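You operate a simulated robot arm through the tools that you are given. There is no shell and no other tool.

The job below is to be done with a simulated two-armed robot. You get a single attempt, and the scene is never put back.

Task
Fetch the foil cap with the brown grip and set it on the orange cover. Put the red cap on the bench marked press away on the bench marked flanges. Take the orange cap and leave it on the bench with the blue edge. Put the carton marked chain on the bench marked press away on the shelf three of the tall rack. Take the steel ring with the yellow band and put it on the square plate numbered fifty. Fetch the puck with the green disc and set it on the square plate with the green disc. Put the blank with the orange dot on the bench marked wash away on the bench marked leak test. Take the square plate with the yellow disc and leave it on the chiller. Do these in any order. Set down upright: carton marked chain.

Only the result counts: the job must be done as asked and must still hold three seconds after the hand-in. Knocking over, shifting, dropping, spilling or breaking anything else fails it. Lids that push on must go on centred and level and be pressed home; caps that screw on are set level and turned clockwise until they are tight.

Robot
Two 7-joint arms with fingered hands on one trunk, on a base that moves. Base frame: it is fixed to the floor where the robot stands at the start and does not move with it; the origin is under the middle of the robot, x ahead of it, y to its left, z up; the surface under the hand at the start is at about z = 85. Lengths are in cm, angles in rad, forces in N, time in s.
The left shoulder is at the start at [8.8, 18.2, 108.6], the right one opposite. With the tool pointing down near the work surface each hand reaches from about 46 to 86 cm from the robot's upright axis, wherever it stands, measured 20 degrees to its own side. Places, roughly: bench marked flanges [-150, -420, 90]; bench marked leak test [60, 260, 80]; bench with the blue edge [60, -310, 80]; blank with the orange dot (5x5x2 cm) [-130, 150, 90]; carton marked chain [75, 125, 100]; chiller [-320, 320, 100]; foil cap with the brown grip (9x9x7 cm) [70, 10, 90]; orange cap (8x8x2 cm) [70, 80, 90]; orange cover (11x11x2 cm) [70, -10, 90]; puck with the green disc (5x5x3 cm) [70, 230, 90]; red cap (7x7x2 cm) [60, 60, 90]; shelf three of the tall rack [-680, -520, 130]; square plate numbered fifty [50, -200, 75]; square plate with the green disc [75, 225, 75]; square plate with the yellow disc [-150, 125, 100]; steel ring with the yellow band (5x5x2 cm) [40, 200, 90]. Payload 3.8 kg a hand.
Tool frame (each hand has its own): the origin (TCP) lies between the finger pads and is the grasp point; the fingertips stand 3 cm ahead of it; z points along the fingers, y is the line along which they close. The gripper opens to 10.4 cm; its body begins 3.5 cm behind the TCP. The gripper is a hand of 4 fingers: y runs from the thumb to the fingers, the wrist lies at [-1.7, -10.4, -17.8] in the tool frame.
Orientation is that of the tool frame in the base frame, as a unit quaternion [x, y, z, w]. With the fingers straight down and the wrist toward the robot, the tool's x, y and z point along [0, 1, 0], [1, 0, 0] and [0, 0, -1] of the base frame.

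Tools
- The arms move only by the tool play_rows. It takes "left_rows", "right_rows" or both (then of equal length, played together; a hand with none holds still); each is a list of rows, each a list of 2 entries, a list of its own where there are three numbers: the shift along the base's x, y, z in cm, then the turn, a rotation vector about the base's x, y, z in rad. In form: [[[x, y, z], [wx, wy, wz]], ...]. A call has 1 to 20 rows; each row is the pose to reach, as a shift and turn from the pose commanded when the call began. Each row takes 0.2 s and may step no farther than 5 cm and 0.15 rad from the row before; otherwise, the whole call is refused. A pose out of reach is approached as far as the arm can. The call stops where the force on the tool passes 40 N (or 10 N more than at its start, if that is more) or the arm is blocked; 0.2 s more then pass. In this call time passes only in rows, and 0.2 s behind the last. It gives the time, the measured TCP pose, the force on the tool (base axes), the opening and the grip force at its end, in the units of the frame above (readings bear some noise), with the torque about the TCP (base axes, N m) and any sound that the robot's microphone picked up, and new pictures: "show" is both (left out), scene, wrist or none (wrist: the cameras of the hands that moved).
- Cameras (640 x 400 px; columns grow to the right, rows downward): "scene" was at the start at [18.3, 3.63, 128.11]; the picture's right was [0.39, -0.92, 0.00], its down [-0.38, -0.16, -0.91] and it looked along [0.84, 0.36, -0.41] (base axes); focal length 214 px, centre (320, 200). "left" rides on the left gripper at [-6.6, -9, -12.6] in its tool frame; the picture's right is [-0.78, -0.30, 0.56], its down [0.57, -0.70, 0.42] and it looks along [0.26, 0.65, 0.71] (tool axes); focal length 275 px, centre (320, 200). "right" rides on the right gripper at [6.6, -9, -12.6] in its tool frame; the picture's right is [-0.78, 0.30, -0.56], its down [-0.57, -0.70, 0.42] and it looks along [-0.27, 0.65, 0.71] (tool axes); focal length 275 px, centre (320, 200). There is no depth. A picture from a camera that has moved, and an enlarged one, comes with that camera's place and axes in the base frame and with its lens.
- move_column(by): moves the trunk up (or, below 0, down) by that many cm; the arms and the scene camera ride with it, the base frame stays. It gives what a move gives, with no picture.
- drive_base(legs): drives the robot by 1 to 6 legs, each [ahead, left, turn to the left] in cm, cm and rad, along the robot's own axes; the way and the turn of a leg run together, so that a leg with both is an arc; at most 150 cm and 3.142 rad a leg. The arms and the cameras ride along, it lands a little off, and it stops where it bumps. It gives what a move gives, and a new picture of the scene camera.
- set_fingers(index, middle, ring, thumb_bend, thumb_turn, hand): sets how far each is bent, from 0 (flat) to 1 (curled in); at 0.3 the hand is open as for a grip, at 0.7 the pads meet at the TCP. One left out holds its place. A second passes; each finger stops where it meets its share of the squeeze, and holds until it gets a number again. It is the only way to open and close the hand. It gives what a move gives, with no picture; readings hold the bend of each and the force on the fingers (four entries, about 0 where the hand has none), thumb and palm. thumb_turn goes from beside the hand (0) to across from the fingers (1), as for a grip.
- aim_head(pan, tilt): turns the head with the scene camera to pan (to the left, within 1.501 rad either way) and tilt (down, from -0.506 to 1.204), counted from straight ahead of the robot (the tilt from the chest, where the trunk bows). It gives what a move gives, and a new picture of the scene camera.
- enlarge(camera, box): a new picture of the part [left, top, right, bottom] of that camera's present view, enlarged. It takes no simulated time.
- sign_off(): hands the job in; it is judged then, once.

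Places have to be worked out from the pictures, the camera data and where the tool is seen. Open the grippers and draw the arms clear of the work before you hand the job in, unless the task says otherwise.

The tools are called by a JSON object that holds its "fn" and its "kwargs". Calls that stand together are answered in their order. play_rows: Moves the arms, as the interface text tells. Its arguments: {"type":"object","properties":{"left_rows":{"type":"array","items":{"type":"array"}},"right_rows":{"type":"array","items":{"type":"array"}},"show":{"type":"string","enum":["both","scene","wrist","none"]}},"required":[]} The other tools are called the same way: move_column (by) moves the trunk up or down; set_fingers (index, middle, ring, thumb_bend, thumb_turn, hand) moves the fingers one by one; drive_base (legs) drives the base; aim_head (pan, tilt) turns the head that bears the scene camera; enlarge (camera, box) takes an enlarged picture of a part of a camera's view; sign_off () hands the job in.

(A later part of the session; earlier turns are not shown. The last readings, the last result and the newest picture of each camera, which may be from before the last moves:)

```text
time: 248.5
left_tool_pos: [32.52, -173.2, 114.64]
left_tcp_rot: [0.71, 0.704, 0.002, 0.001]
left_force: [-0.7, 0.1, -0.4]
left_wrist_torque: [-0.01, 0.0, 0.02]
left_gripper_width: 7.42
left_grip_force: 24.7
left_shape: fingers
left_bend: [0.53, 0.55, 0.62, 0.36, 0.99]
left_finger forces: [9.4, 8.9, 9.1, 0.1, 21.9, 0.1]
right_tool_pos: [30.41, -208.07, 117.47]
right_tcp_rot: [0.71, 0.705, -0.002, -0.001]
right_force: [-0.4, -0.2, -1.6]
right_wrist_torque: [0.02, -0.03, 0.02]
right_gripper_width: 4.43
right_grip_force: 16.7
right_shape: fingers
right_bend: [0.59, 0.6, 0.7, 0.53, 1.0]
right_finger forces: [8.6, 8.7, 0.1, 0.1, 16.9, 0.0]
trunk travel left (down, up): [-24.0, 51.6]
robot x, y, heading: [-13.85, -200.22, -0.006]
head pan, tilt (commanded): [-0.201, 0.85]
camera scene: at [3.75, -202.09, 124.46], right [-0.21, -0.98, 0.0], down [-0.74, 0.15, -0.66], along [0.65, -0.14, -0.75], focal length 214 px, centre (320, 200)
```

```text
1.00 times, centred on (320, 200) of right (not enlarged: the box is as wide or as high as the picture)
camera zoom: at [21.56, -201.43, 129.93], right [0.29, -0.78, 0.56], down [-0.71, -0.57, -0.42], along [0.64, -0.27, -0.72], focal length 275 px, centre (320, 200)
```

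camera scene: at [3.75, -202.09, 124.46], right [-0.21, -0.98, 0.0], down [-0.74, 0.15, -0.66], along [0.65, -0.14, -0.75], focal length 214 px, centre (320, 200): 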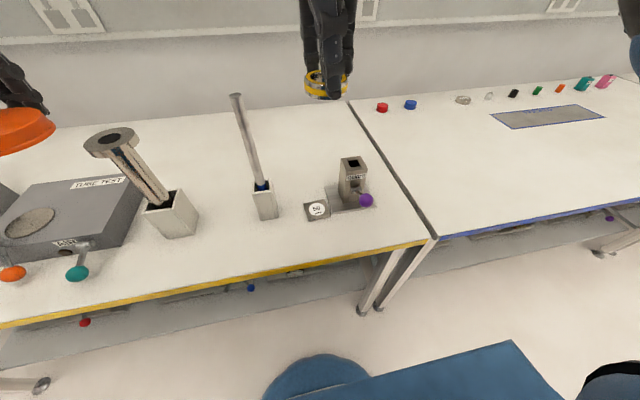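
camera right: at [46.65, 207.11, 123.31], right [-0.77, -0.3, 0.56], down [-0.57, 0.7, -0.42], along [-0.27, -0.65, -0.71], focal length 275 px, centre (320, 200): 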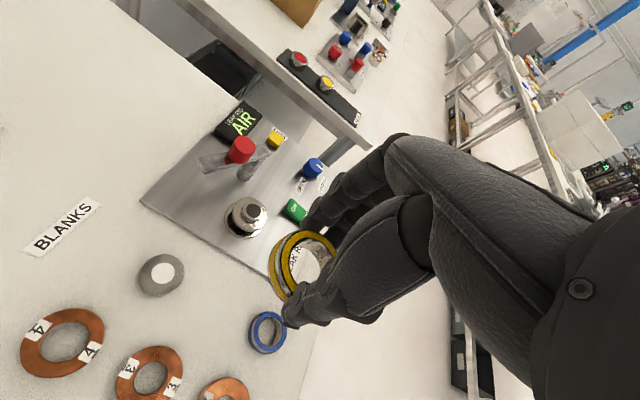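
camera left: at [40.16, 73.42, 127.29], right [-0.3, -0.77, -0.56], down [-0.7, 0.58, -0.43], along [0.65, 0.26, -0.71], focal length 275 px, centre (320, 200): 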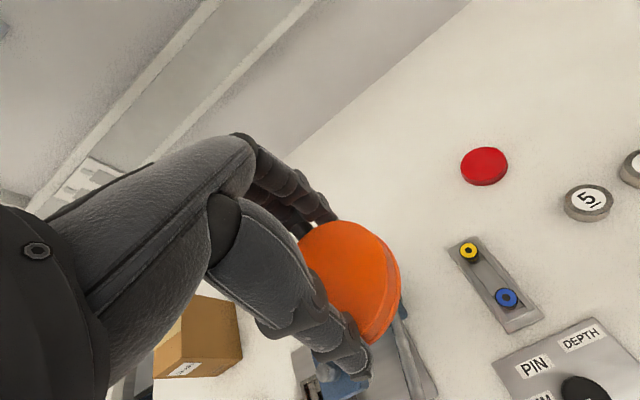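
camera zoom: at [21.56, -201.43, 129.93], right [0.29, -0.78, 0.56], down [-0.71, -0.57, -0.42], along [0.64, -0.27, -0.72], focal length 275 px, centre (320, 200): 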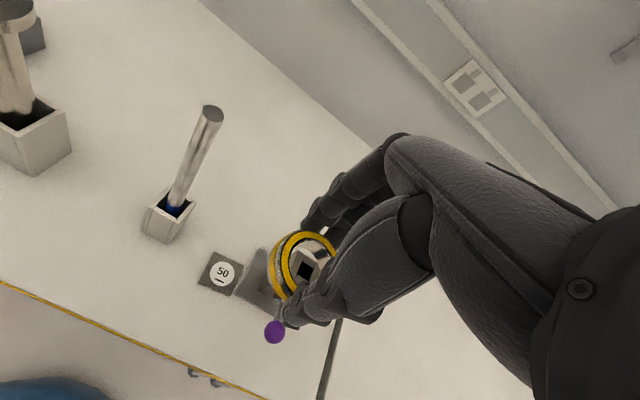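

Triangulated: plate "50" top centre at (37.8, -208.6, z≈81.8). I'll bring the ring over it and descend partway, then compare.

{"fn": "play_rows", "kwargs": {"right_rows": [[[2.5, -0.2, -3], [0, 0, 0]], [[5, -0.4, -6.5], [0, 0, 0]], [[7.6, -0.5, -10], [0, 0, 0]], [[7.6, -0.5, -14.5], [0, 0, 0]], [[7.6, -0.5, -19], [0, 0, 0]], [[7.6, -0.5, -23], [0, 0, 0]]]}}

{"fn": "enlarge", "kwargs": {"camera": "right", "box": [180, 180, 420, 340]}}

{"fn": "enlarge", "kwargs": {"camera": "scene", "box": [250, 120, 410, 240]}}

```text
time: 249.9
left_tool_pos: [32.52, -173.13, 114.7]
left_tcp_rot: [0.709, 0.705, 0.003, 0.0]
left_force: [0.7, 0.6, -0.5]
left_wrist_torque: [0.03, 0.0, -0.02]
left_gripper_width: 7.43
left_grip_force: 24.5
left_shape: fingers
left_bend: [0.53, 0.55, 0.62, 0.36, 0.99]
left_finger forces: [9.2, 8.9, 9.0, 0.0, 21.9, 0.0]
right_tool_pos: [37.92, -208.8, 94.16]
right_tcp_rot: [0.709, 0.705, -0.001, -0.002]
right_force: [0.0, 0.7, -1.2]
right_wrist_torque: [0.01, 0.03, 0.01]
right_gripper_width: 4.43
right_grip_force: 16.5
right_shape: fingers
right_bend: [0.59, 0.6, 0.7, 0.53, 1.0]
right_finger forces: [8.4, 8.5, 0.0, 0.0, 16.6, 0.0]
trunk travel left (down, up): [-24.0, 51.6]
robot x, y, heading: [-13.63, -200.61, -0.005]
head pan, tilt (commanded): [-0.201, 0.85]
camera scene: at [3.78, -202.1, 124.45], right [-0.21, -0.98, 0.0], down [-0.74, 0.15, -0.66], along [0.65, -0.14, -0.75], focal length 214 px, centre (320, 200)
camera right: at [28.99, -202.11, 106.72], right [0.29, -0.78, 0.56], down [-0.71, -0.57, -0.42], along [0.64, -0.27, -0.72], focal length 275 px, centre (320, 200)
```

scene: 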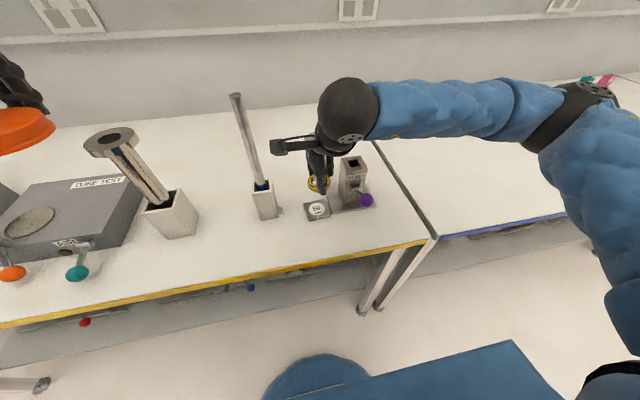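
right: 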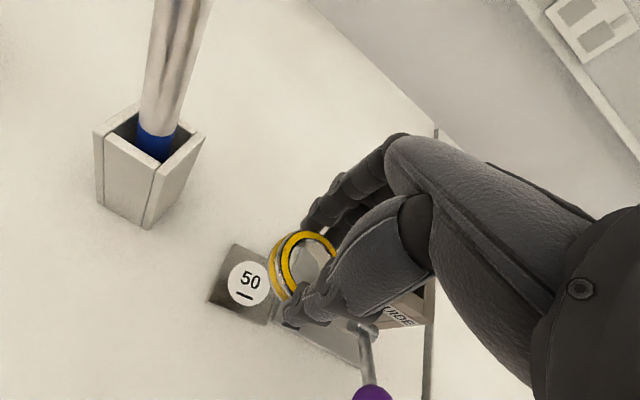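

```text
2.50 times, centred on (300, 260) of right
camera zoom: at [28.99, -202.11, 106.72], right [0.29, -0.78, 0.56], down [-0.71, -0.57, -0.42], along [0.64, -0.27, -0.72], focal length 688 px, centre (370, 50)
```

zoom: 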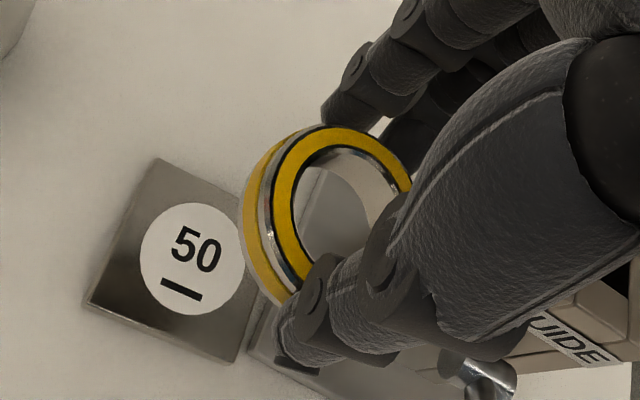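

```text
3.33 times, centred on (330, 180) of scene
camera zoom: at [3.78, -202.1, 124.45], right [-0.21, -0.98, 0.0], down [-0.74, 0.15, -0.66], along [0.65, -0.14, -0.75], focal length 715 px, centre (287, 267)
```

zoom: 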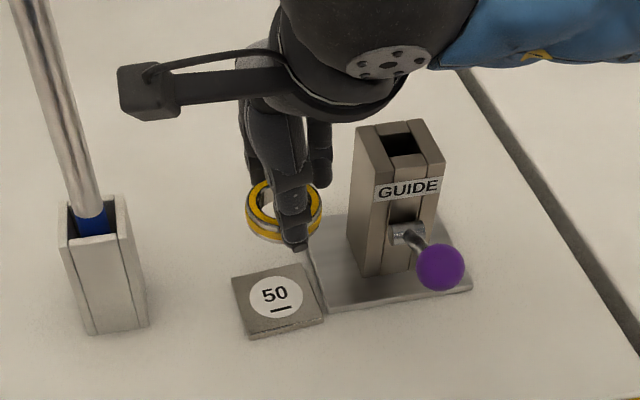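

The ring centre sits 1.25 cm thumb-ward of the TCP, at (36.7, -208.8); the plate at (37.6, -208.3, 82.3). I'll shift (+0.9, +0.5) and lower to just above the plate.

{"fn": "play_rows", "kwargs": {"right_rows": [[[0.9, 0.5, -2], [0, 0, 0]], [[0.9, 0.5, -5], [0, 0, 0]], [[0.9, 0.5, -7], [0, 0, 0]]]}}

{"fn": "enlarge", "kwargs": {"camera": "right", "box": [180, 180, 420, 340]}}

{"fn": "enlarge", "kwargs": {"camera": "scene", "box": [250, 120, 410, 240]}}

```text
time: 250.7
left_tool_pos: [32.47, -173.1, 114.61]
left_tcp_rot: [0.709, 0.705, 0.002, 0.0]
left_force: [0.3, -1.0, -0.4]
left_wrist_torque: [0.03, 0.02, 0.0]
left_gripper_width: 7.42
left_grip_force: 24.2
left_shape: fingers
left_bend: [0.53, 0.55, 0.62, 0.36, 0.99]
left_finger forces: [9.3, 8.8, 8.9, 0.0, 21.9, 0.0]
right_tool_pos: [38.68, -208.14, 87.26]
right_tcp_rot: [0.709, 0.705, -0.002, -0.001]
right_force: [0.2, -0.2, -0.8]
right_wrist_torque: [0.01, 0.02, 0.02]
right_gripper_width: 4.41
right_grip_force: 16.8
right_shape: fingers
right_bend: [0.59, 0.6, 0.7, 0.53, 1.0]
right_finger forces: [8.4, 8.5, 0.0, 0.0, 16.6, 0.1]
trunk travel left (down, up): [-24.0, 51.6]
robot x, y, heading: [-14.17, -200.5, -0.005]
head pan, tilt (commanded): [-0.201, 0.85]
camera scene: at [3.77, -202.1, 124.45], right [-0.21, -0.98, 0.0], down [-0.74, 0.15, -0.66], along [0.65, -0.14, -0.75], focal length 214 px, centre (320, 200)
camera right: at [29.91, -201.45, 99.81], right [0.29, -0.78, 0.56], down [-0.71, -0.57, -0.42], along [0.64, -0.27, -0.72], focal length 275 px, centre (320, 200)
```

scene: 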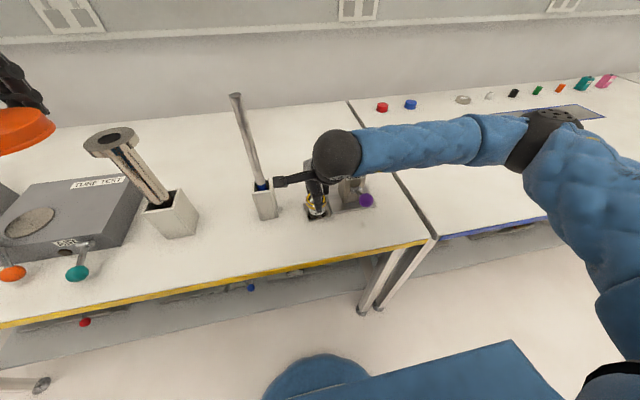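
right: 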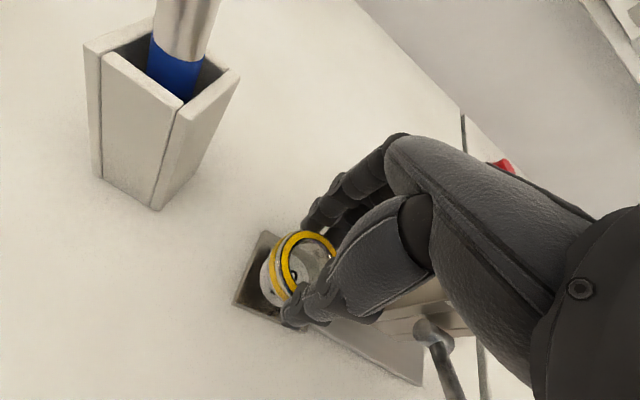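

```text
2.50 times, centred on (300, 260) of right
camera zoom: at [29.91, -201.45, 99.81], right [0.29, -0.78, 0.56], down [-0.71, -0.57, -0.42], along [0.64, -0.27, -0.72], focal length 688 px, centre (370, 50)
```

zoom: 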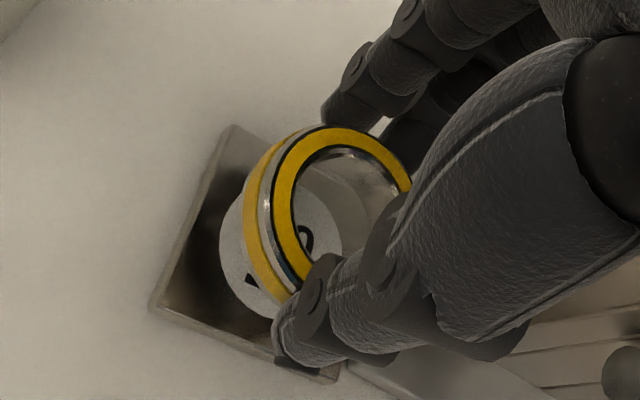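

```text
3.33 times, centred on (330, 180) of scene
camera zoom: at [3.77, -202.1, 124.45], right [-0.21, -0.98, 0.0], down [-0.74, 0.15, -0.66], along [0.65, -0.14, -0.75], focal length 715 px, centre (287, 267)
```

zoom: 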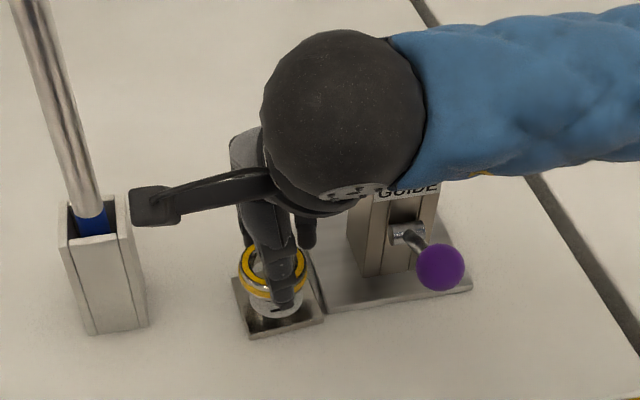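

Ring and plate are aligned within a few millimetres. Lowering gently to contact.

{"fn": "play_rows", "kwargs": {"right_rows": [[[-0.15, 0, -0.5], [0, 0, 0]], [[-0.15, 0, -0.9], [0, 0, 0]]], "show": "none"}}

{"fn": "play_rows", "kwargs": {"right_rows": [[[0, 0, -0.2], [0, 0, 0]], [[0, 0, -0.4], [0, 0, 0]]], "show": "none"}}

```text
time: 251.3
left_tool_pos: [32.66, -173.17, 114.63]
left_tcp_rot: [0.709, 0.705, 0.003, 0.001]
left_force: [-0.7, -0.4, 0.1]
left_wrist_torque: [-0.01, -0.04, -0.02]
left_gripper_width: 7.41
left_grip_force: 24.7
left_shape: fingers
left_bend: [0.53, 0.55, 0.62, 0.36, 0.99]
left_finger forces: [9.4, 8.9, 9.0, 0.1, 21.9, 0.0]
right_tool_pos: [38.71, -208.08, 86.53]
right_tcp_rot: [0.71, 0.704, -0.002, -0.001]
right_force: [0.3, 0.0, -1.6]
right_wrist_torque: [0.0, -0.01, 0.0]
right_gripper_width: 4.42
right_grip_force: 16.7
right_shape: fingers
right_bend: [0.59, 0.6, 0.7, 0.53, 1.0]
right_finger forces: [8.4, 8.4, 0.0, 0.1, 16.6, 0.1]
trunk travel left (down, up): [-24.0, 51.6]
robot x, y, heading: [-13.86, -200.12, -0.004]
head pan, tilt (commanded): [-0.201, 0.85]
```

```text
time: 251.9
left_tool_pos: [32.53, -173.25, 114.66]
left_tcp_rot: [0.71, 0.705, 0.003, 0.0]
left_force: [-0.1, 0.4, -0.1]
left_wrist_torque: [0.01, 0.02, -0.03]
left_gripper_width: 7.41
left_grip_force: 24.7
left_shape: fingers
left_bend: [0.53, 0.55, 0.62, 0.36, 0.99]
left_finger forces: [9.4, 8.9, 9.0, 0.0, 21.8, 0.0]
right_tool_pos: [38.83, -208.02, 86.0]
right_tcp_rot: [0.71, 0.705, -0.002, -0.001]
right_force: [0.5, -0.1, -1.3]
right_wrist_torque: [0.01, -0.02, 0.02]
right_gripper_width: 4.4
right_grip_force: 17.1
right_shape: fingers
right_bend: [0.59, 0.6, 0.7, 0.53, 1.0]
right_finger forces: [8.5, 8.5, 0.0, 0.0, 16.7, 0.0]
trunk travel left (down, up): [-24.0, 51.6]
robot x, y, heading: [-13.83, -200.77, -0.003]
head pan, tilt (commanded): [-0.201, 0.85]
```

No contact yet at TCP z≈86.0; continuing in small steps.

{"fn": "play_rows", "kwargs": {"right_rows": [[[0, 0, -0.2], [0, 0, 0]], [[0, 0, -0.4], [0, 0, 0]]], "show": "none"}}

{"fn": "play_rows", "kwargs": {"right_rows": [[[0, 0, -0.15], [0, 0, 0]], [[0, 0, -0.3], [0, 0, 0]]], "show": "wrist"}}

{"fn": "enlarge", "kwargs": {"camera": "right", "box": [180, 180, 420, 340]}}

```text
time: 252.5
left_tool_pos: [32.5, -173.2, 114.74]
left_tcp_rot: [0.71, 0.704, 0.003, 0.0]
left_force: [-0.4, -0.2, 0.1]
left_wrist_torque: [0.0, 0.01, -0.01]
left_gripper_width: 7.41
left_grip_force: 24.6
left_shape: fingers
left_bend: [0.53, 0.55, 0.62, 0.36, 0.99]
left_finger forces: [9.3, 8.9, 9.0, 0.0, 21.9, 0.0]
right_tool_pos: [38.7, -208.11, 85.76]
right_tcp_rot: [0.71, 0.704, -0.001, -0.001]
right_force: [-0.7, 0.6, -1.8]
right_wrist_torque: [-0.02, 0.0, 0.01]
right_gripper_width: 4.41
right_grip_force: 16.7
right_shape: fingers
right_bend: [0.59, 0.6, 0.7, 0.53, 1.0]
right_finger forces: [8.5, 8.6, 0.1, 0.1, 16.6, 0.0]
trunk travel left (down, up): [-24.0, 51.6]
robot x, y, heading: [-13.65, -200.39, -0.006]
head pan, tilt (commanded): [-0.201, 0.85]
```

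```text
time: 253.1
left_tool_pos: [32.39, -173.17, 114.72]
left_tcp_rot: [0.71, 0.704, 0.003, 0.0]
left_force: [-0.3, 0.0, -0.4]
left_wrist_torque: [0.0, 0.0, 0.04]
left_gripper_width: 7.45
left_grip_force: 24.5
left_shape: fingers
left_bend: [0.53, 0.55, 0.62, 0.36, 0.99]
left_finger forces: [9.3, 9.0, 9.1, 0.0, 21.9, 0.0]
right_tool_pos: [38.68, -208.05, 85.51]
right_tcp_rot: [0.71, 0.704, -0.002, 0.0]
right_force: [-0.4, 0.4, -1.3]
right_wrist_torque: [0.03, 0.03, -0.01]
right_gripper_width: 4.42
right_grip_force: 16.7
right_shape: fingers
right_bend: [0.59, 0.6, 0.7, 0.53, 1.0]
right_finger forces: [8.5, 8.5, 0.0, 0.0, 16.6, 0.0]
trunk travel left (down, up): [-24.0, 51.6]
robot x, y, heading: [-14.24, -200.17, -0.006]
head pan, tilt (commanded): [-0.201, 0.85]
camera right: at [29.93, -201.4, 97.97], right [0.29, -0.78, 0.56], down [-0.71, -0.57, -0.42], along [0.64, -0.27, -0.72], focal length 275 px, centre (320, 200)
```

right: 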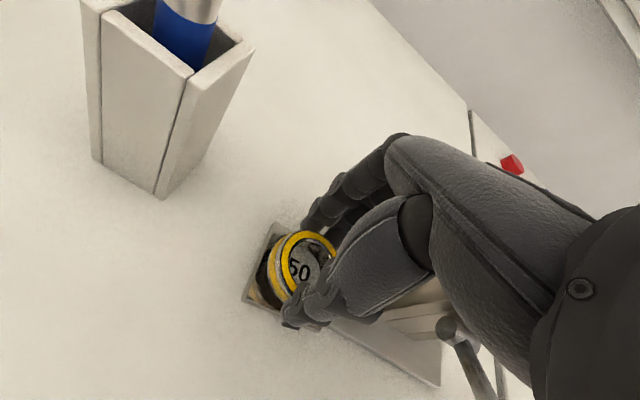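

```text
2.50 times, centred on (300, 260) of right
camera zoom: at [29.93, -201.4, 97.97], right [0.29, -0.78, 0.56], down [-0.71, -0.57, -0.42], along [0.64, -0.27, -0.72], focal length 688 px, centre (370, 50)
```

zoom: 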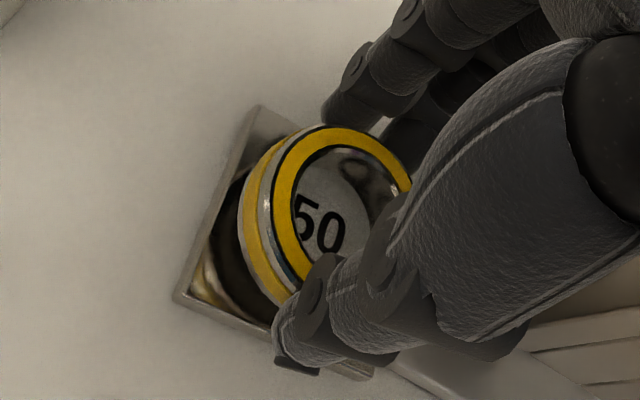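

Nearly there; "50" shows through the ring. A bit lower.

{"fn": "play_rows", "kwargs": {"right_rows": [[[0, 0, -0.2], [0, 0, 0]], [[0, 0, -0.4], [0, 0, 0]]], "show": "none"}}

{"fn": "play_rows", "kwargs": {"right_rows": [[[0, 0, -0.15], [0, 0, 0]], [[0, 0, -0.3], [0, 0, 0]]], "show": "wrist"}}

{"fn": "enlarge", "kwargs": {"camera": "right", "box": [180, 180, 420, 340]}}

```text
time: 253.7
left_tool_pos: [32.48, -173.24, 114.73]
left_tcp_rot: [0.71, 0.705, 0.003, 0.0]
left_force: [0.4, 0.5, 0.2]
left_wrist_torque: [0.0, -0.01, 0.04]
left_gripper_width: 7.41
left_grip_force: 24.5
left_shape: fingers
left_bend: [0.53, 0.55, 0.62, 0.36, 0.99]
left_finger forces: [9.4, 8.9, 9.0, 0.0, 21.9, 0.0]
right_tool_pos: [38.73, -208.09, 85.02]
right_tcp_rot: [0.709, 0.705, -0.003, 0.0]
right_force: [-0.2, 0.5, -2.0]
right_wrist_torque: [0.0, 0.0, 0.04]
right_gripper_width: 4.41
right_grip_force: 17.0
right_shape: fingers
right_bend: [0.59, 0.6, 0.7, 0.53, 1.0]
right_finger forces: [8.5, 8.5, 0.0, 0.0, 16.6, 0.1]
trunk travel left (down, up): [-24.0, 51.6]
robot x, y, heading: [-14.01, -200.6, -0.003]
head pan, tilt (commanded): [-0.201, 0.85]
```

```text
time: 254.3
left_tool_pos: [32.5, -173.05, 114.71]
left_tcp_rot: [0.709, 0.705, 0.002, 0.0]
left_force: [0.1, 0.3, -0.1]
left_wrist_torque: [0.06, -0.01, 0.02]
left_gripper_width: 7.43
left_grip_force: 24.5
left_shape: fingers
left_bend: [0.53, 0.55, 0.62, 0.36, 0.99]
left_finger forces: [9.4, 9.0, 9.0, 0.0, 21.8, 0.0]
right_tool_pos: [38.72, -207.96, 84.64]
right_tcp_rot: [0.709, 0.705, -0.002, 0.0]
right_force: [-0.2, -0.3, -0.8]
right_wrist_torque: [0.01, -0.01, 0.01]
right_gripper_width: 4.4
right_grip_force: 16.6
right_shape: fingers
right_bend: [0.59, 0.6, 0.7, 0.53, 1.0]
right_finger forces: [8.5, 8.6, 0.0, 0.0, 16.6, 0.1]
trunk travel left (down, up): [-24.0, 51.6]
robot x, y, heading: [-13.54, -200.45, -0.009]
head pan, tilt (commanded): [-0.201, 0.85]
camera right: at [29.86, -201.39, 97.21], right [0.29, -0.78, 0.56], down [-0.71, -0.57, -0.42], along [0.64, -0.27, -0.72], focal length 275 px, centre (320, 200)
```

right: 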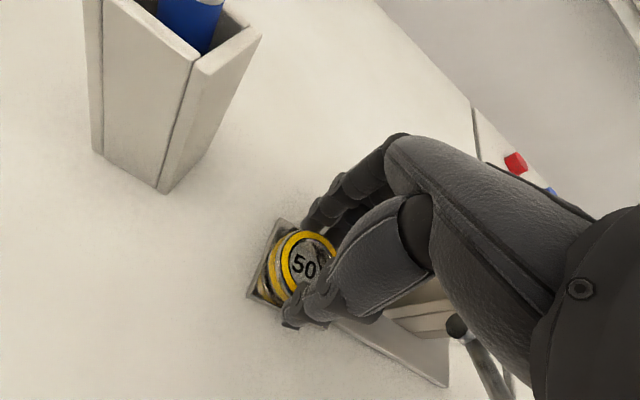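

```text
2.50 times, centred on (300, 260) of right
camera zoom: at [29.86, -201.39, 97.21], right [0.29, -0.78, 0.56], down [-0.71, -0.57, -0.42], along [0.64, -0.27, -0.72], focal length 688 px, centre (370, 50)
```

zoom: 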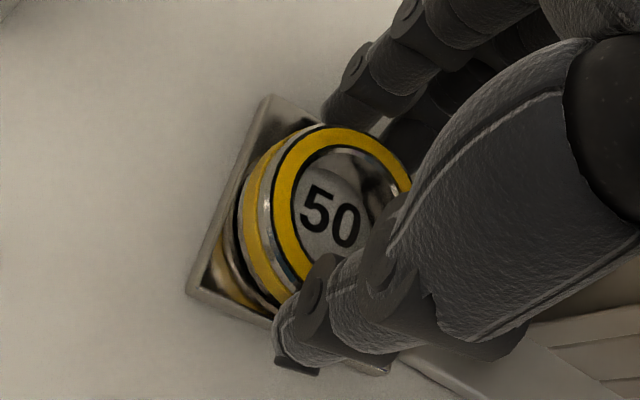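

Nearly concentric. I'll nudge (+0.2, -0.2) and keep lowering by small steps until it touches.

{"fn": "play_rows", "kwargs": {"right_rows": [[[0.2, -0.2, 0], [0, 0, 0]], [[0.2, -0.2, -0.2], [0, 0, 0]], [[0.2, -0.2, -0.35], [0, 0, 0]]], "show": "none"}}

{"fn": "play_rows", "kwargs": {"right_rows": [[[0, 0, -0.15], [0, 0, 0]], [[0, 0, -0.3], [0, 0, 0]]], "show": "none"}}

```text
time: 255.1
left_tool_pos: [32.38, -173.2, 114.69]
left_tcp_rot: [0.709, 0.705, 0.002, 0.0]
left_force: [-0.4, 0.1, 0.5]
left_wrist_torque: [0.0, 0.02, 0.01]
left_gripper_width: 7.41
left_grip_force: 24.4
left_shape: fingers
left_bend: [0.53, 0.55, 0.62, 0.36, 0.99]
left_finger forces: [9.3, 8.9, 9.0, 0.0, 21.8, 0.1]
right_tool_pos: [39.07, -208.26, 84.46]
right_tcp_rot: [0.71, 0.704, -0.001, 0.0]
right_force: [-0.7, -1.1, 3.3]
right_wrist_torque: [-0.04, 0.09, -0.03]
right_gripper_width: 4.39
right_grip_force: 16.3
right_shape: fingers
right_bend: [0.59, 0.61, 0.7, 0.53, 1.0]
right_finger forces: [8.1, 8.8, 0.0, 0.0, 17.2, 0.1]
trunk travel left (down, up): [-24.0, 51.6]
robot x, y, heading: [-13.54, -200.08, -0.002]
head pan, tilt (commanded): [-0.201, 0.85]
```

```text
time: 255.7
left_tool_pos: [32.38, -173.14, 114.85]
left_tcp_rot: [0.71, 0.704, 0.003, 0.001]
left_force: [-0.1, -0.1, 0.4]
left_wrist_torque: [-0.02, 0.02, -0.01]
left_gripper_width: 7.42
left_grip_force: 24.8
left_shape: fingers
left_bend: [0.53, 0.55, 0.62, 0.36, 0.99]
left_finger forces: [9.3, 9.0, 9.0, 0.1, 21.9, 0.0]
right_tool_pos: [39.11, -208.23, 84.24]
right_tcp_rot: [0.71, 0.704, 0.002, 0.001]
right_force: [2.3, -1.2, 19.5]
right_wrist_torque: [-0.15, 0.15, -0.06]
right_gripper_width: 4.41
right_grip_force: 18.2
right_shape: fingers
right_bend: [0.59, 0.6, 0.7, 0.53, 1.0]
right_finger forces: [8.9, 10.4, 0.0, 0.0, 17.2, 0.0]
trunk travel left (down, up): [-24.0, 51.6]
robot x, y, heading: [-13.83, -200.56, -0.003]
head pan, tilt (commanded): [-0.201, 0.85]
```

Contact at 19 N. Easing off before release.

{"fn": "play_rows", "kwargs": {"right_rows": [[[0, 0, 0.3], [0, 0, 0]]], "show": "none"}}

{"fn": "set_fingers", "kwargs": {"hand": "right", "index": 0.4, "middle": 0.4, "ring": 0.4, "thumb_bend": 0.36}}

{"fn": "play_rows", "kwargs": {"right_rows": [[[0, 0, 2], [0, 0, 0]], [[0, 0, 5], [0, 0, 0]], [[0, 0, 9], [0, 0, 0]], [[0, 0, 13.5], [0, 0, 0]]]}}

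{"fn": "enlarge", "kwargs": {"camera": "scene", "box": [270, 160, 390, 240]}}

```text
time: 256.1
left_tool_pos: [32.47, -173.12, 114.74]
left_tcp_rot: [0.71, 0.704, 0.001, 0.001]
left_force: [-0.3, 0.3, -0.5]
left_wrist_torque: [0.02, -0.03, 0.01]
left_gripper_width: 7.42
left_grip_force: 25.0
left_shape: fingers
left_bend: [0.53, 0.55, 0.62, 0.36, 0.99]
left_finger forces: [9.3, 8.9, 9.1, 0.0, 21.9, 0.0]
right_tool_pos: [38.93, -208.23, 84.35]
right_tcp_rot: [0.709, 0.706, -0.002, 0.0]
right_force: [3.4, 0.3, 12.4]
right_wrist_torque: [-0.09, -0.02, 0.02]
right_gripper_width: 4.39
right_grip_force: 17.7
right_shape: fingers
right_bend: [0.59, 0.6, 0.7, 0.53, 1.0]
right_finger forces: [9.9, 10.4, 0.1, 0.1, 16.4, 0.0]
trunk travel left (down, up): [-24.0, 51.6]
robot x, y, heading: [-13.24, -200.08, 0.001]
head pan, tilt (commanded): [-0.201, 0.85]
```

```text
time: 257.1
left_tool_pos: [32.59, -173.12, 114.72]
left_tcp_rot: [0.709, 0.705, 0.002, -0.001]
left_force: [-0.1, -0.4, -0.9]
left_wrist_torque: [0.0, 0.02, 0.02]
left_gripper_width: 7.43
left_grip_force: 24.4
left_shape: fingers
left_bend: [0.53, 0.55, 0.62, 0.36, 0.99]
left_finger forces: [9.3, 8.8, 9.0, 0.0, 21.9, 0.0]
right_tool_pos: [38.91, -208.3, 84.45]
right_tcp_rot: [0.71, 0.704, -0.002, 0.0]
right_force: [-0.3, -0.4, 0.6]
right_wrist_torque: [0.01, 0.0, 0.0]
right_gripper_width: 8.37
right_grip_force: 0.0
right_shape: fingers
right_bend: [0.4, 0.4, 0.4, 0.36, 0.98]
right_finger forces: [0.0, 0.0, 0.1, 0.1, 0.1, 0.1]
trunk travel left (down, up): [-24.0, 51.6]
robot x, y, heading: [-13.63, -200.48, -0.004]
head pan, tilt (commanded): [-0.201, 0.85]
```

```text
time: 258.1
left_tool_pos: [32.56, -173.14, 114.79]
left_tcp_rot: [0.709, 0.705, 0.002, 0.001]
left_force: [-0.4, 0.8, -0.7]
left_wrist_torque: [-0.03, -0.02, 0.0]
left_gripper_width: 7.41
left_grip_force: 24.8
left_shape: fingers
left_bend: [0.53, 0.55, 0.62, 0.36, 0.99]
left_finger forces: [9.3, 9.0, 9.0, 0.0, 21.9, 0.0]
right_tool_pos: [38.89, -208.23, 97.81]
right_tcp_rot: [0.709, 0.705, -0.001, 0.001]
right_force: [0.7, 0.5, 0.2]
right_wrist_torque: [0.05, 0.03, -0.02]
right_gripper_width: 8.43
right_grip_force: 0.0
right_shape: fingers
right_bend: [0.4, 0.4, 0.4, 0.36, 0.98]
right_finger forces: [0.0, 0.0, 0.1, 0.1, 0.1, 0.0]
trunk travel left (down, up): [-24.0, 51.6]
robot x, y, heading: [-13.92, -200.37, -0.006]
head pan, tilt (commanded): [-0.201, 0.85]
camera scene: at [3.7, -202.07, 124.46], right [-0.21, -0.98, 0.0], down [-0.74, 0.15, -0.66], along [0.65, -0.14, -0.75], focal length 214 px, centre (320, 200)
camera right: at [29.99, -201.52, 110.3], right [0.29, -0.78, 0.56], down [-0.71, -0.57, -0.42], along [0.64, -0.27, -0.72], focal length 275 px, centre (320, 200)
```

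scene: 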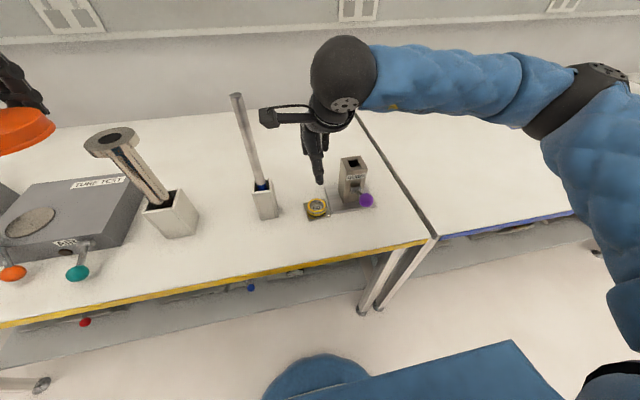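
right: 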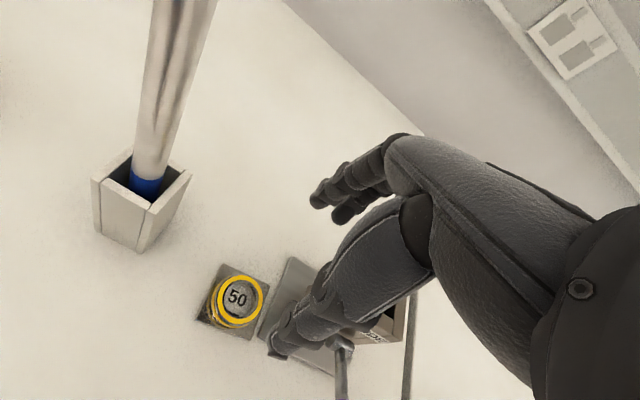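

```text
5.00 times, centred on (330, 200) of scene
camera zoom: at [3.7, -202.07, 124.46], right [-0.21, -0.98, 0.0], down [-0.74, 0.15, -0.66], along [0.65, -0.14, -0.75], focal length 1072 px, centre (270, 200)
```

zoom: 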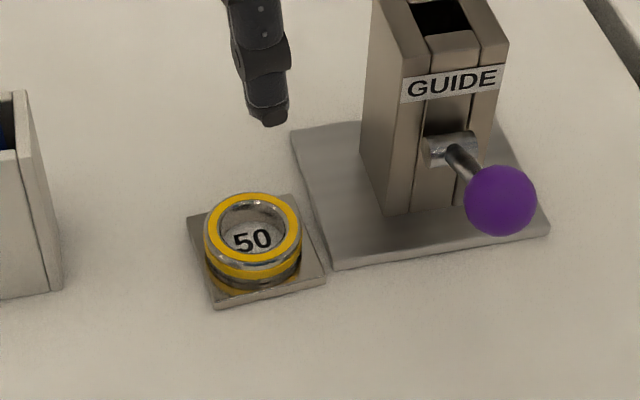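

The ring sits on plate 50. Raising and tucking the right arm, then moving right to the blue-edged bench.

{"fn": "play_rows", "kwargs": {"right_rows": [[[0, 0, 4], [0, 0, 0]], [[0, 0, 8.5], [0, 0, 0]], [[-1, 0, 13], [0, 0, 0]], [[-4, 0, 16.5], [0, 0, 0]], [[-8, 0, 19], [0, 0, 0]]], "show": "none"}}

{"fn": "drive_base", "kwargs": {"legs": [[-12, 0, 0], [0, -80, 0]]}}

{"fn": "aim_head", "kwargs": {"pan": 0.2, "tilt": 0.6}}

```text
time: 259.3
left_tool_pos: [32.52, -173.17, 114.8]
left_tcp_rot: [0.71, 0.704, 0.002, 0.001]
left_force: [0.5, -0.2, 0.3]
left_wrist_torque: [-0.01, 0.0, 0.01]
left_gripper_width: 7.43
left_grip_force: 24.9
left_shape: fingers
left_bend: [0.53, 0.55, 0.62, 0.36, 0.99]
left_finger forces: [9.3, 8.9, 8.9, 0.0, 21.9, 0.0]
right_tool_pos: [30.99, -208.37, 117.18]
right_tcp_rot: [0.71, 0.704, -0.002, 0.0]
right_force: [0.6, 0.2, -0.4]
right_wrist_torque: [-0.02, -0.04, -0.03]
right_gripper_width: 8.42
right_grip_force: 0.0
right_shape: fingers
right_bend: [0.4, 0.4, 0.4, 0.36, 0.98]
right_finger forces: [0.1, 0.1, 0.0, 0.0, 0.1, 0.1]
trunk travel left (down, up): [-24.0, 51.6]
robot x, y, heading: [-13.53, -200.61, -0.004]
head pan, tilt (commanded): [-0.201, 0.85]
```

```text
time: 264.4
left_tool_pos: [20.16, -250.85, 114.65]
left_tcp_rot: [0.703, 0.711, 0.003, 0.0]
left_force: [0.2, -0.5, 0.3]
left_wrist_torque: [0.04, 0.0, -0.01]
left_gripper_width: 7.44
left_grip_force: 25.0
left_shape: fingers
left_bend: [0.53, 0.55, 0.62, 0.36, 0.99]
left_finger forces: [9.2, 9.0, 8.9, 0.0, 21.9, 0.1]
right_tool_pos: [19.4, -285.98, 117.02]
right_tcp_rot: [0.703, 0.711, -0.002, 0.0]
right_force: [0.8, -0.5, 0.1]
right_wrist_torque: [0.0, 0.0, -0.01]
right_gripper_width: 8.43
right_grip_force: 0.1
right_shape: fingers
right_bend: [0.4, 0.4, 0.4, 0.36, 0.98]
right_finger forces: [0.1, 0.0, 0.0, 0.0, 0.0, 0.1]
trunk travel left (down, up): [-24.0, 51.6]
robot x, y, heading: [-25.87, -278.67, 0.01]
head pan, tilt (commanded): [-0.201, 0.85]
camera scene: at [-8.01, -280.21, 124.45], right [-0.19, -0.98, 0.0], down [-0.74, 0.14, -0.66], along [0.65, -0.12, -0.75], focal length 214 px, centre (320, 200)
```

scene: 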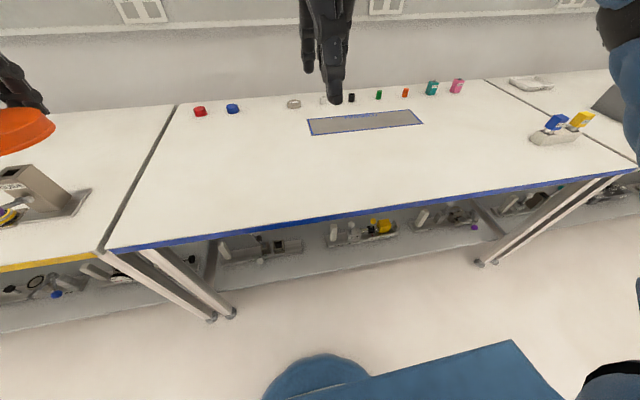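

```text
time: 265.3
left_tool_pos: [20.19, -250.77, 114.81]
left_tcp_rot: [0.704, 0.71, 0.002, 0.0]
left_force: [-0.5, 0.2, -0.7]
left_wrist_torque: [-0.04, 0.01, -0.02]
left_gripper_width: 7.45
left_grip_force: 24.8
left_shape: fingers
left_bend: [0.53, 0.55, 0.62, 0.36, 0.99]
left_finger forces: [9.4, 9.0, 9.1, 0.1, 21.9, 0.1]
right_tool_pos: [19.27, -285.84, 117.08]
right_tcp_rot: [0.703, 0.711, -0.001, 0.0]
right_force: [0.9, 0.8, 0.7]
right_wrist_torque: [-0.01, -0.02, 0.0]
right_gripper_width: 8.4
right_grip_force: 0.0
right_shape: fingers
right_bend: [0.4, 0.4, 0.4, 0.36, 0.98]
right_finger forces: [0.0, 0.0, 0.0, 0.1, 0.0, 0.0]
trunk travel left (down, up): [-24.0, 51.6]
robot x, y, heading: [-25.61, -278.81, 0.01]
head pan, tilt (commanded): [0.201, 0.6]
camera scene: at [-7.05, -276.84, 126.54], right [0.21, -0.98, 0.0], down [-0.55, -0.12, -0.82], along [0.81, 0.17, -0.57], focal length 214 px, centre (320, 200)
```

scene: 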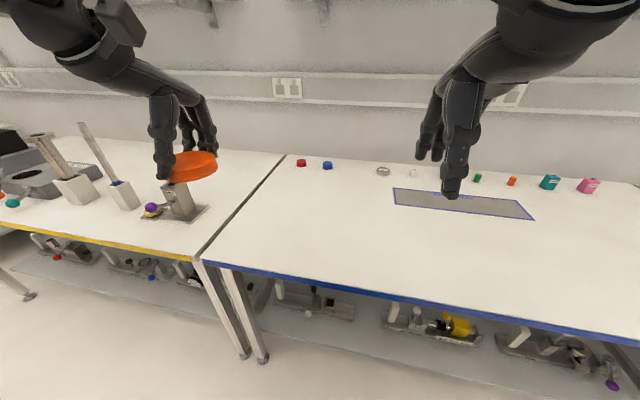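

The blue-edged bench begins at y≈-236.5 with its front half clear. I'll move a bit closer (forward 10, right 6) and then extend the left arm over it.

{"fn": "drive_base", "kwargs": {"legs": [[10, -6, -0.01]]}}

{"fn": "play_rows", "kwargs": {"left_rows": [[[4, -1, -1], [0, 0, 0]], [[8, -2, -3], [0, 0, 0]], [[12, -3, -6], [0, 0, 0]], [[15.5, -3.5, -9], [0, 0, 0]], [[17, -3.5, -13], [0, 0, 0]], [[17, -3.5, -17.5], [0, 0, 0]], [[17, -3.5, -22], [0, 0, 0]]]}}

```text
time: 266.5
left_tool_pos: [30.92, -257.25, 114.64]
left_tcp_rot: [0.707, 0.707, 0.002, 0.0]
left_force: [0.1, -0.2, 0.0]
left_wrist_torque: [0.03, 0.03, -0.03]
left_gripper_width: 7.45
left_grip_force: 24.2
left_shape: fingers
left_bend: [0.53, 0.55, 0.62, 0.36, 0.99]
left_finger forces: [9.4, 9.0, 9.0, 0.0, 21.9, 0.1]
right_tool_pos: [29.76, -292.29, 116.83]
right_tcp_rot: [0.706, 0.708, -0.002, -0.001]
right_force: [0.4, 0.4, -0.6]
right_wrist_torque: [0.06, -0.02, 0.03]
right_gripper_width: 8.4
right_grip_force: 0.0
right_shape: fingers
right_bend: [0.4, 0.4, 0.4, 0.36, 0.98]
right_finger forces: [0.0, 0.0, 0.0, 0.1, 0.1, 0.0]
trunk travel left (down, up): [-24.0, 51.6]
robot x, y, heading: [-15.16, -284.86, 0.004]
head pan, tilt (commanded): [0.201, 0.6]
camera scene: at [3.31, -283.09, 126.52], right [0.2, -0.98, 0.0], down [-0.55, -0.11, -0.82], along [0.81, 0.17, -0.57], focal length 214 px, centre (320, 200)
```

scene: 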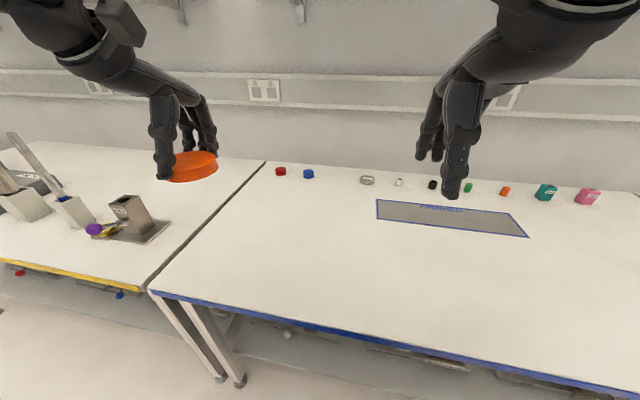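

```text
refused: row 3 steps farther than a row can; nothing moved
```

Fixing the step sizes and sending the extension again.

{"fn": "play_rows", "kwargs": {"left_rows": [[[4, -1, -1], [0, 0, 0]], [[8, -2, -3], [0, 0, 0]], [[12, -3, -5.5], [0, 0, 0]], [[15, -3.5, -9], [0, 0, 0]], [[17, -3.5, -13], [0, 0, 0]], [[17, -3.5, -17.5], [0, 0, 0]], [[17, -3.5, -22], [0, 0, 0]]]}}

```text
time: 268.1
left_tool_pos: [47.92, -260.63, 92.8]
left_tcp_rot: [0.707, 0.708, 0.002, 0.001]
left_force: [-0.4, -0.6, 0.2]
left_wrist_torque: [-0.01, 0.0, -0.02]
left_gripper_width: 7.44
left_grip_force: 24.3
left_shape: fingers
left_bend: [0.53, 0.56, 0.62, 0.36, 0.99]
left_finger forces: [9.2, 8.7, 8.7, 0.0, 21.7, 0.0]
right_tool_pos: [29.61, -292.26, 116.92]
right_tcp_rot: [0.706, 0.708, -0.002, -0.001]
right_force: [0.2, -0.2, 0.8]
right_wrist_torque: [0.03, 0.02, -0.03]
right_gripper_width: 8.43
right_grip_force: 0.0
right_shape: fingers
right_bend: [0.4, 0.4, 0.4, 0.36, 0.98]
right_finger forces: [0.0, 0.1, 0.0, 0.0, 0.0, 0.1]
trunk travel left (down, up): [-24.0, 51.6]
robot x, y, heading: [-15.57, -284.84, 0.005]
head pan, tilt (commanded): [0.201, 0.6]
camera scene: at [3.25, -282.97, 126.52], right [0.2, -0.98, 0.0], down [-0.55, -0.11, -0.82], along [0.81, 0.17, -0.57], focal length 214 px, centre (320, 200)
camera left: at [38.76, -267.36, 105.31], right [-0.29, -0.78, -0.56], down [-0.7, 0.57, -0.43], along [0.65, 0.27, -0.71], focal length 275 px, centre (320, 200)
```

scene: 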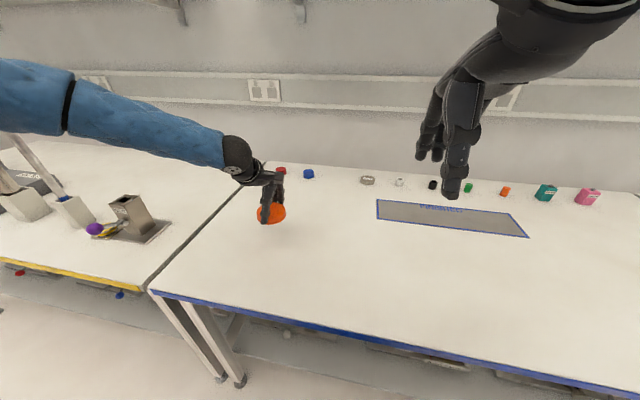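
left: 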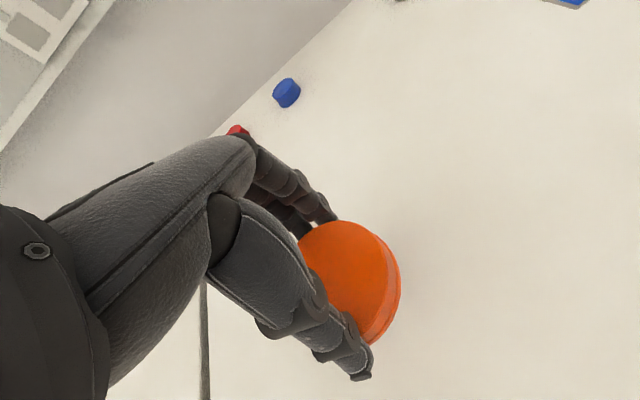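

The cap is over a clear patch of the blue-edged bench. Lowering toward it.

{"fn": "play_rows", "kwargs": {"left_rows": [[[0, 0, -3], [0, 0, 0]], [[0, 0, -6], [0, 0, 0]], [[0, 0, -7.8], [0, 0, 0]]], "show": "none"}}

{"fn": "play_rows", "kwargs": {"left_rows": [[[0, 0, -0.25], [0, 0, 0]], [[0, 0, -0.5], [0, 0, 0]]], "show": "none"}}

{"fn": "play_rows", "kwargs": {"left_rows": [[[0, 0, -0.2], [0, 0, 0]], [[0, 0, -0.4], [0, 0, 0]]], "show": "none"}}

```text
time: 268.9
left_tool_pos: [47.68, -260.44, 84.76]
left_tcp_rot: [0.706, 0.708, 0.002, 0.0]
left_force: [-0.4, -0.4, -0.1]
left_wrist_torque: [-0.05, 0.03, 0.0]
left_gripper_width: 7.39
left_grip_force: 23.9
left_shape: fingers
left_bend: [0.53, 0.56, 0.62, 0.36, 0.99]
left_finger forces: [9.2, 8.6, 8.5, 0.1, 21.7, 0.1]
right_tool_pos: [29.62, -292.31, 117.03]
right_tcp_rot: [0.706, 0.708, -0.002, -0.001]
right_force: [0.4, 0.0, -0.4]
right_wrist_torque: [-0.02, 0.01, -0.03]
right_gripper_width: 8.44
right_grip_force: 0.1
right_shape: fingers
right_bend: [0.4, 0.4, 0.4, 0.36, 0.98]
right_finger forces: [0.1, 0.0, 0.1, 0.0, 0.0, 0.0]
trunk travel left (down, up): [-24.0, 51.6]
robot x, y, heading: [-15.33, -284.49, 0.005]
head pan, tilt (commanded): [0.201, 0.6]
```

```text
time: 269.5
left_tool_pos: [47.72, -260.38, 84.21]
left_tcp_rot: [0.707, 0.707, 0.002, 0.001]
left_force: [-0.5, 0.2, -0.4]
left_wrist_torque: [-0.02, 0.01, -0.01]
left_gripper_width: 7.42
left_grip_force: 24.1
left_shape: fingers
left_bend: [0.53, 0.56, 0.62, 0.36, 0.99]
left_finger forces: [9.2, 8.7, 8.6, 0.0, 21.6, 0.0]
right_tool_pos: [29.47, -292.28, 117.03]
right_tcp_rot: [0.706, 0.708, -0.002, -0.001]
right_force: [0.0, -0.4, 0.0]
right_wrist_torque: [0.0, 0.0, 0.02]
right_gripper_width: 8.44
right_grip_force: 0.0
right_shape: fingers
right_bend: [0.4, 0.4, 0.4, 0.36, 0.98]
right_finger forces: [0.1, 0.0, 0.1, 0.1, 0.1, 0.0]
trunk travel left (down, up): [-24.0, 51.6]
robot x, y, heading: [-15.39, -284.42, 0.004]
head pan, tilt (commanded): [0.201, 0.6]
```

```text
time: 270.1
left_tool_pos: [47.76, -260.56, 84.0]
left_tcp_rot: [0.706, 0.708, 0.002, 0.001]
left_force: [-0.1, -0.2, 0.6]
left_wrist_torque: [0.0, -0.01, 0.03]
left_gripper_width: 7.4
left_grip_force: 24.3
left_shape: fingers
left_bend: [0.53, 0.56, 0.62, 0.36, 0.99]
left_finger forces: [9.2, 8.8, 8.5, 0.0, 21.8, 0.1]
right_tool_pos: [29.58, -292.24, 116.95]
right_tcp_rot: [0.707, 0.708, -0.002, -0.001]
right_force: [0.3, -0.7, 0.7]
right_wrist_torque: [0.01, -0.02, 0.01]
right_gripper_width: 8.41
right_grip_force: 0.0
right_shape: fingers
right_bend: [0.4, 0.4, 0.4, 0.36, 0.98]
right_finger forces: [0.0, 0.0, 0.0, 0.0, 0.0, 0.1]
trunk travel left (down, up): [-24.0, 51.6]
robot x, y, heading: [-15.16, -284.69, 0.004]
head pan, tilt (commanded): [0.201, 0.6]
```

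Not touching yet; continuing by small steps.

{"fn": "play_rows", "kwargs": {"left_rows": [[[0, 0, -0.2], [0, 0, 0]], [[0, 0, -0.4], [0, 0, 0]]], "show": "none"}}

{"fn": "play_rows", "kwargs": {"left_rows": [[[0, 0, -0.2], [0, 0, 0]], [[0, 0, -0.4], [0, 0, 0]]], "show": "wrist"}}

{"fn": "enlarge", "kwargs": {"camera": "scene", "box": [210, 150, 350, 250]}}

```text
time: 270.7
left_tool_pos: [47.61, -260.39, 83.59]
left_tcp_rot: [0.707, 0.708, 0.003, 0.001]
left_force: [1.1, 0.2, 1.4]
left_wrist_torque: [-0.03, -0.03, 0.0]
left_gripper_width: 7.42
left_grip_force: 24.6
left_shape: fingers
left_bend: [0.53, 0.56, 0.62, 0.36, 0.99]
left_finger forces: [9.4, 8.6, 8.5, 0.1, 22.1, 0.0]
right_tool_pos: [29.64, -292.32, 116.93]
right_tcp_rot: [0.707, 0.707, -0.002, 0.0]
right_force: [0.9, 0.9, -1.0]
right_wrist_torque: [0.0, 0.0, 0.01]
right_gripper_width: 8.43
right_grip_force: 0.0
right_shape: fingers
right_bend: [0.4, 0.4, 0.4, 0.36, 0.98]
right_finger forces: [0.0, 0.1, 0.0, 0.0, 0.0, 0.0]
trunk travel left (down, up): [-24.0, 51.6]
robot x, y, heading: [-15.05, -284.79, 0.007]
head pan, tilt (commanded): [0.201, 0.6]
```

```text
time: 271.3
left_tool_pos: [47.74, -260.56, 83.58]
left_tcp_rot: [0.706, 0.708, 0.004, 0.003]
left_force: [0.3, 2.9, 16.8]
left_wrist_torque: [0.16, -0.08, 0.06]
left_gripper_width: 7.43
left_grip_force: 28.2
left_shape: fingers
left_bend: [0.54, 0.56, 0.62, 0.35, 1.0]
left_finger forces: [9.1, 15.4, 8.9, 0.0, 23.7, 0.0]
right_tool_pos: [29.42, -292.29, 117.09]
right_tcp_rot: [0.706, 0.708, -0.002, -0.001]
right_force: [-0.7, -0.9, 0.5]
right_wrist_torque: [-0.01, 0.01, 0.02]
right_gripper_width: 8.43
right_grip_force: 0.0
right_shape: fingers
right_bend: [0.4, 0.4, 0.4, 0.36, 0.98]
right_finger forces: [0.0, 0.1, 0.0, 0.0, 0.1, 0.1]
trunk travel left (down, up): [-24.0, 51.6]
robot x, y, heading: [-15.34, -284.36, 0.002]
head pan, tilt (commanded): [0.201, 0.6]
camera left: at [38.6, -267.32, 96.02], right [-0.29, -0.78, -0.56], down [-0.7, 0.57, -0.43], along [0.66, 0.27, -0.71], focal length 275 px, centre (320, 200)
```

left: 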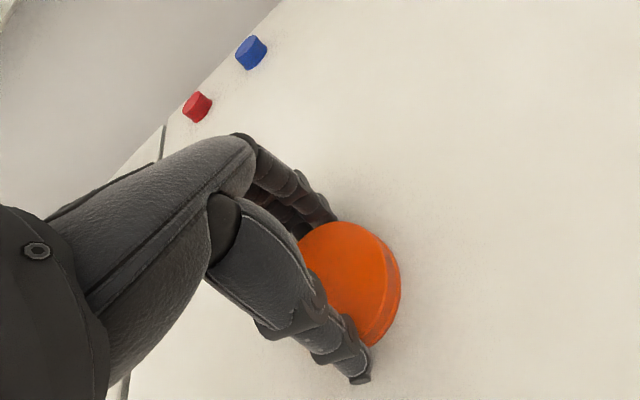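

```text
4.00 times, centred on (280, 200) of scene
camera zoom: at [2.99, -283.02, 126.6], right [0.2, -0.98, 0.0], down [-0.55, -0.11, -0.83], along [0.81, 0.17, -0.56], focal length 858 px, centre (480, 200)
```

zoom: 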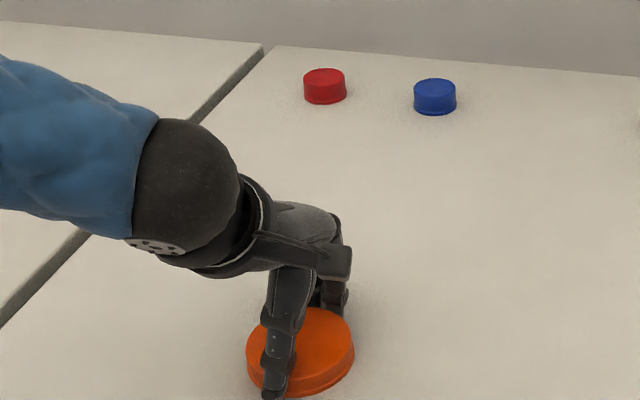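

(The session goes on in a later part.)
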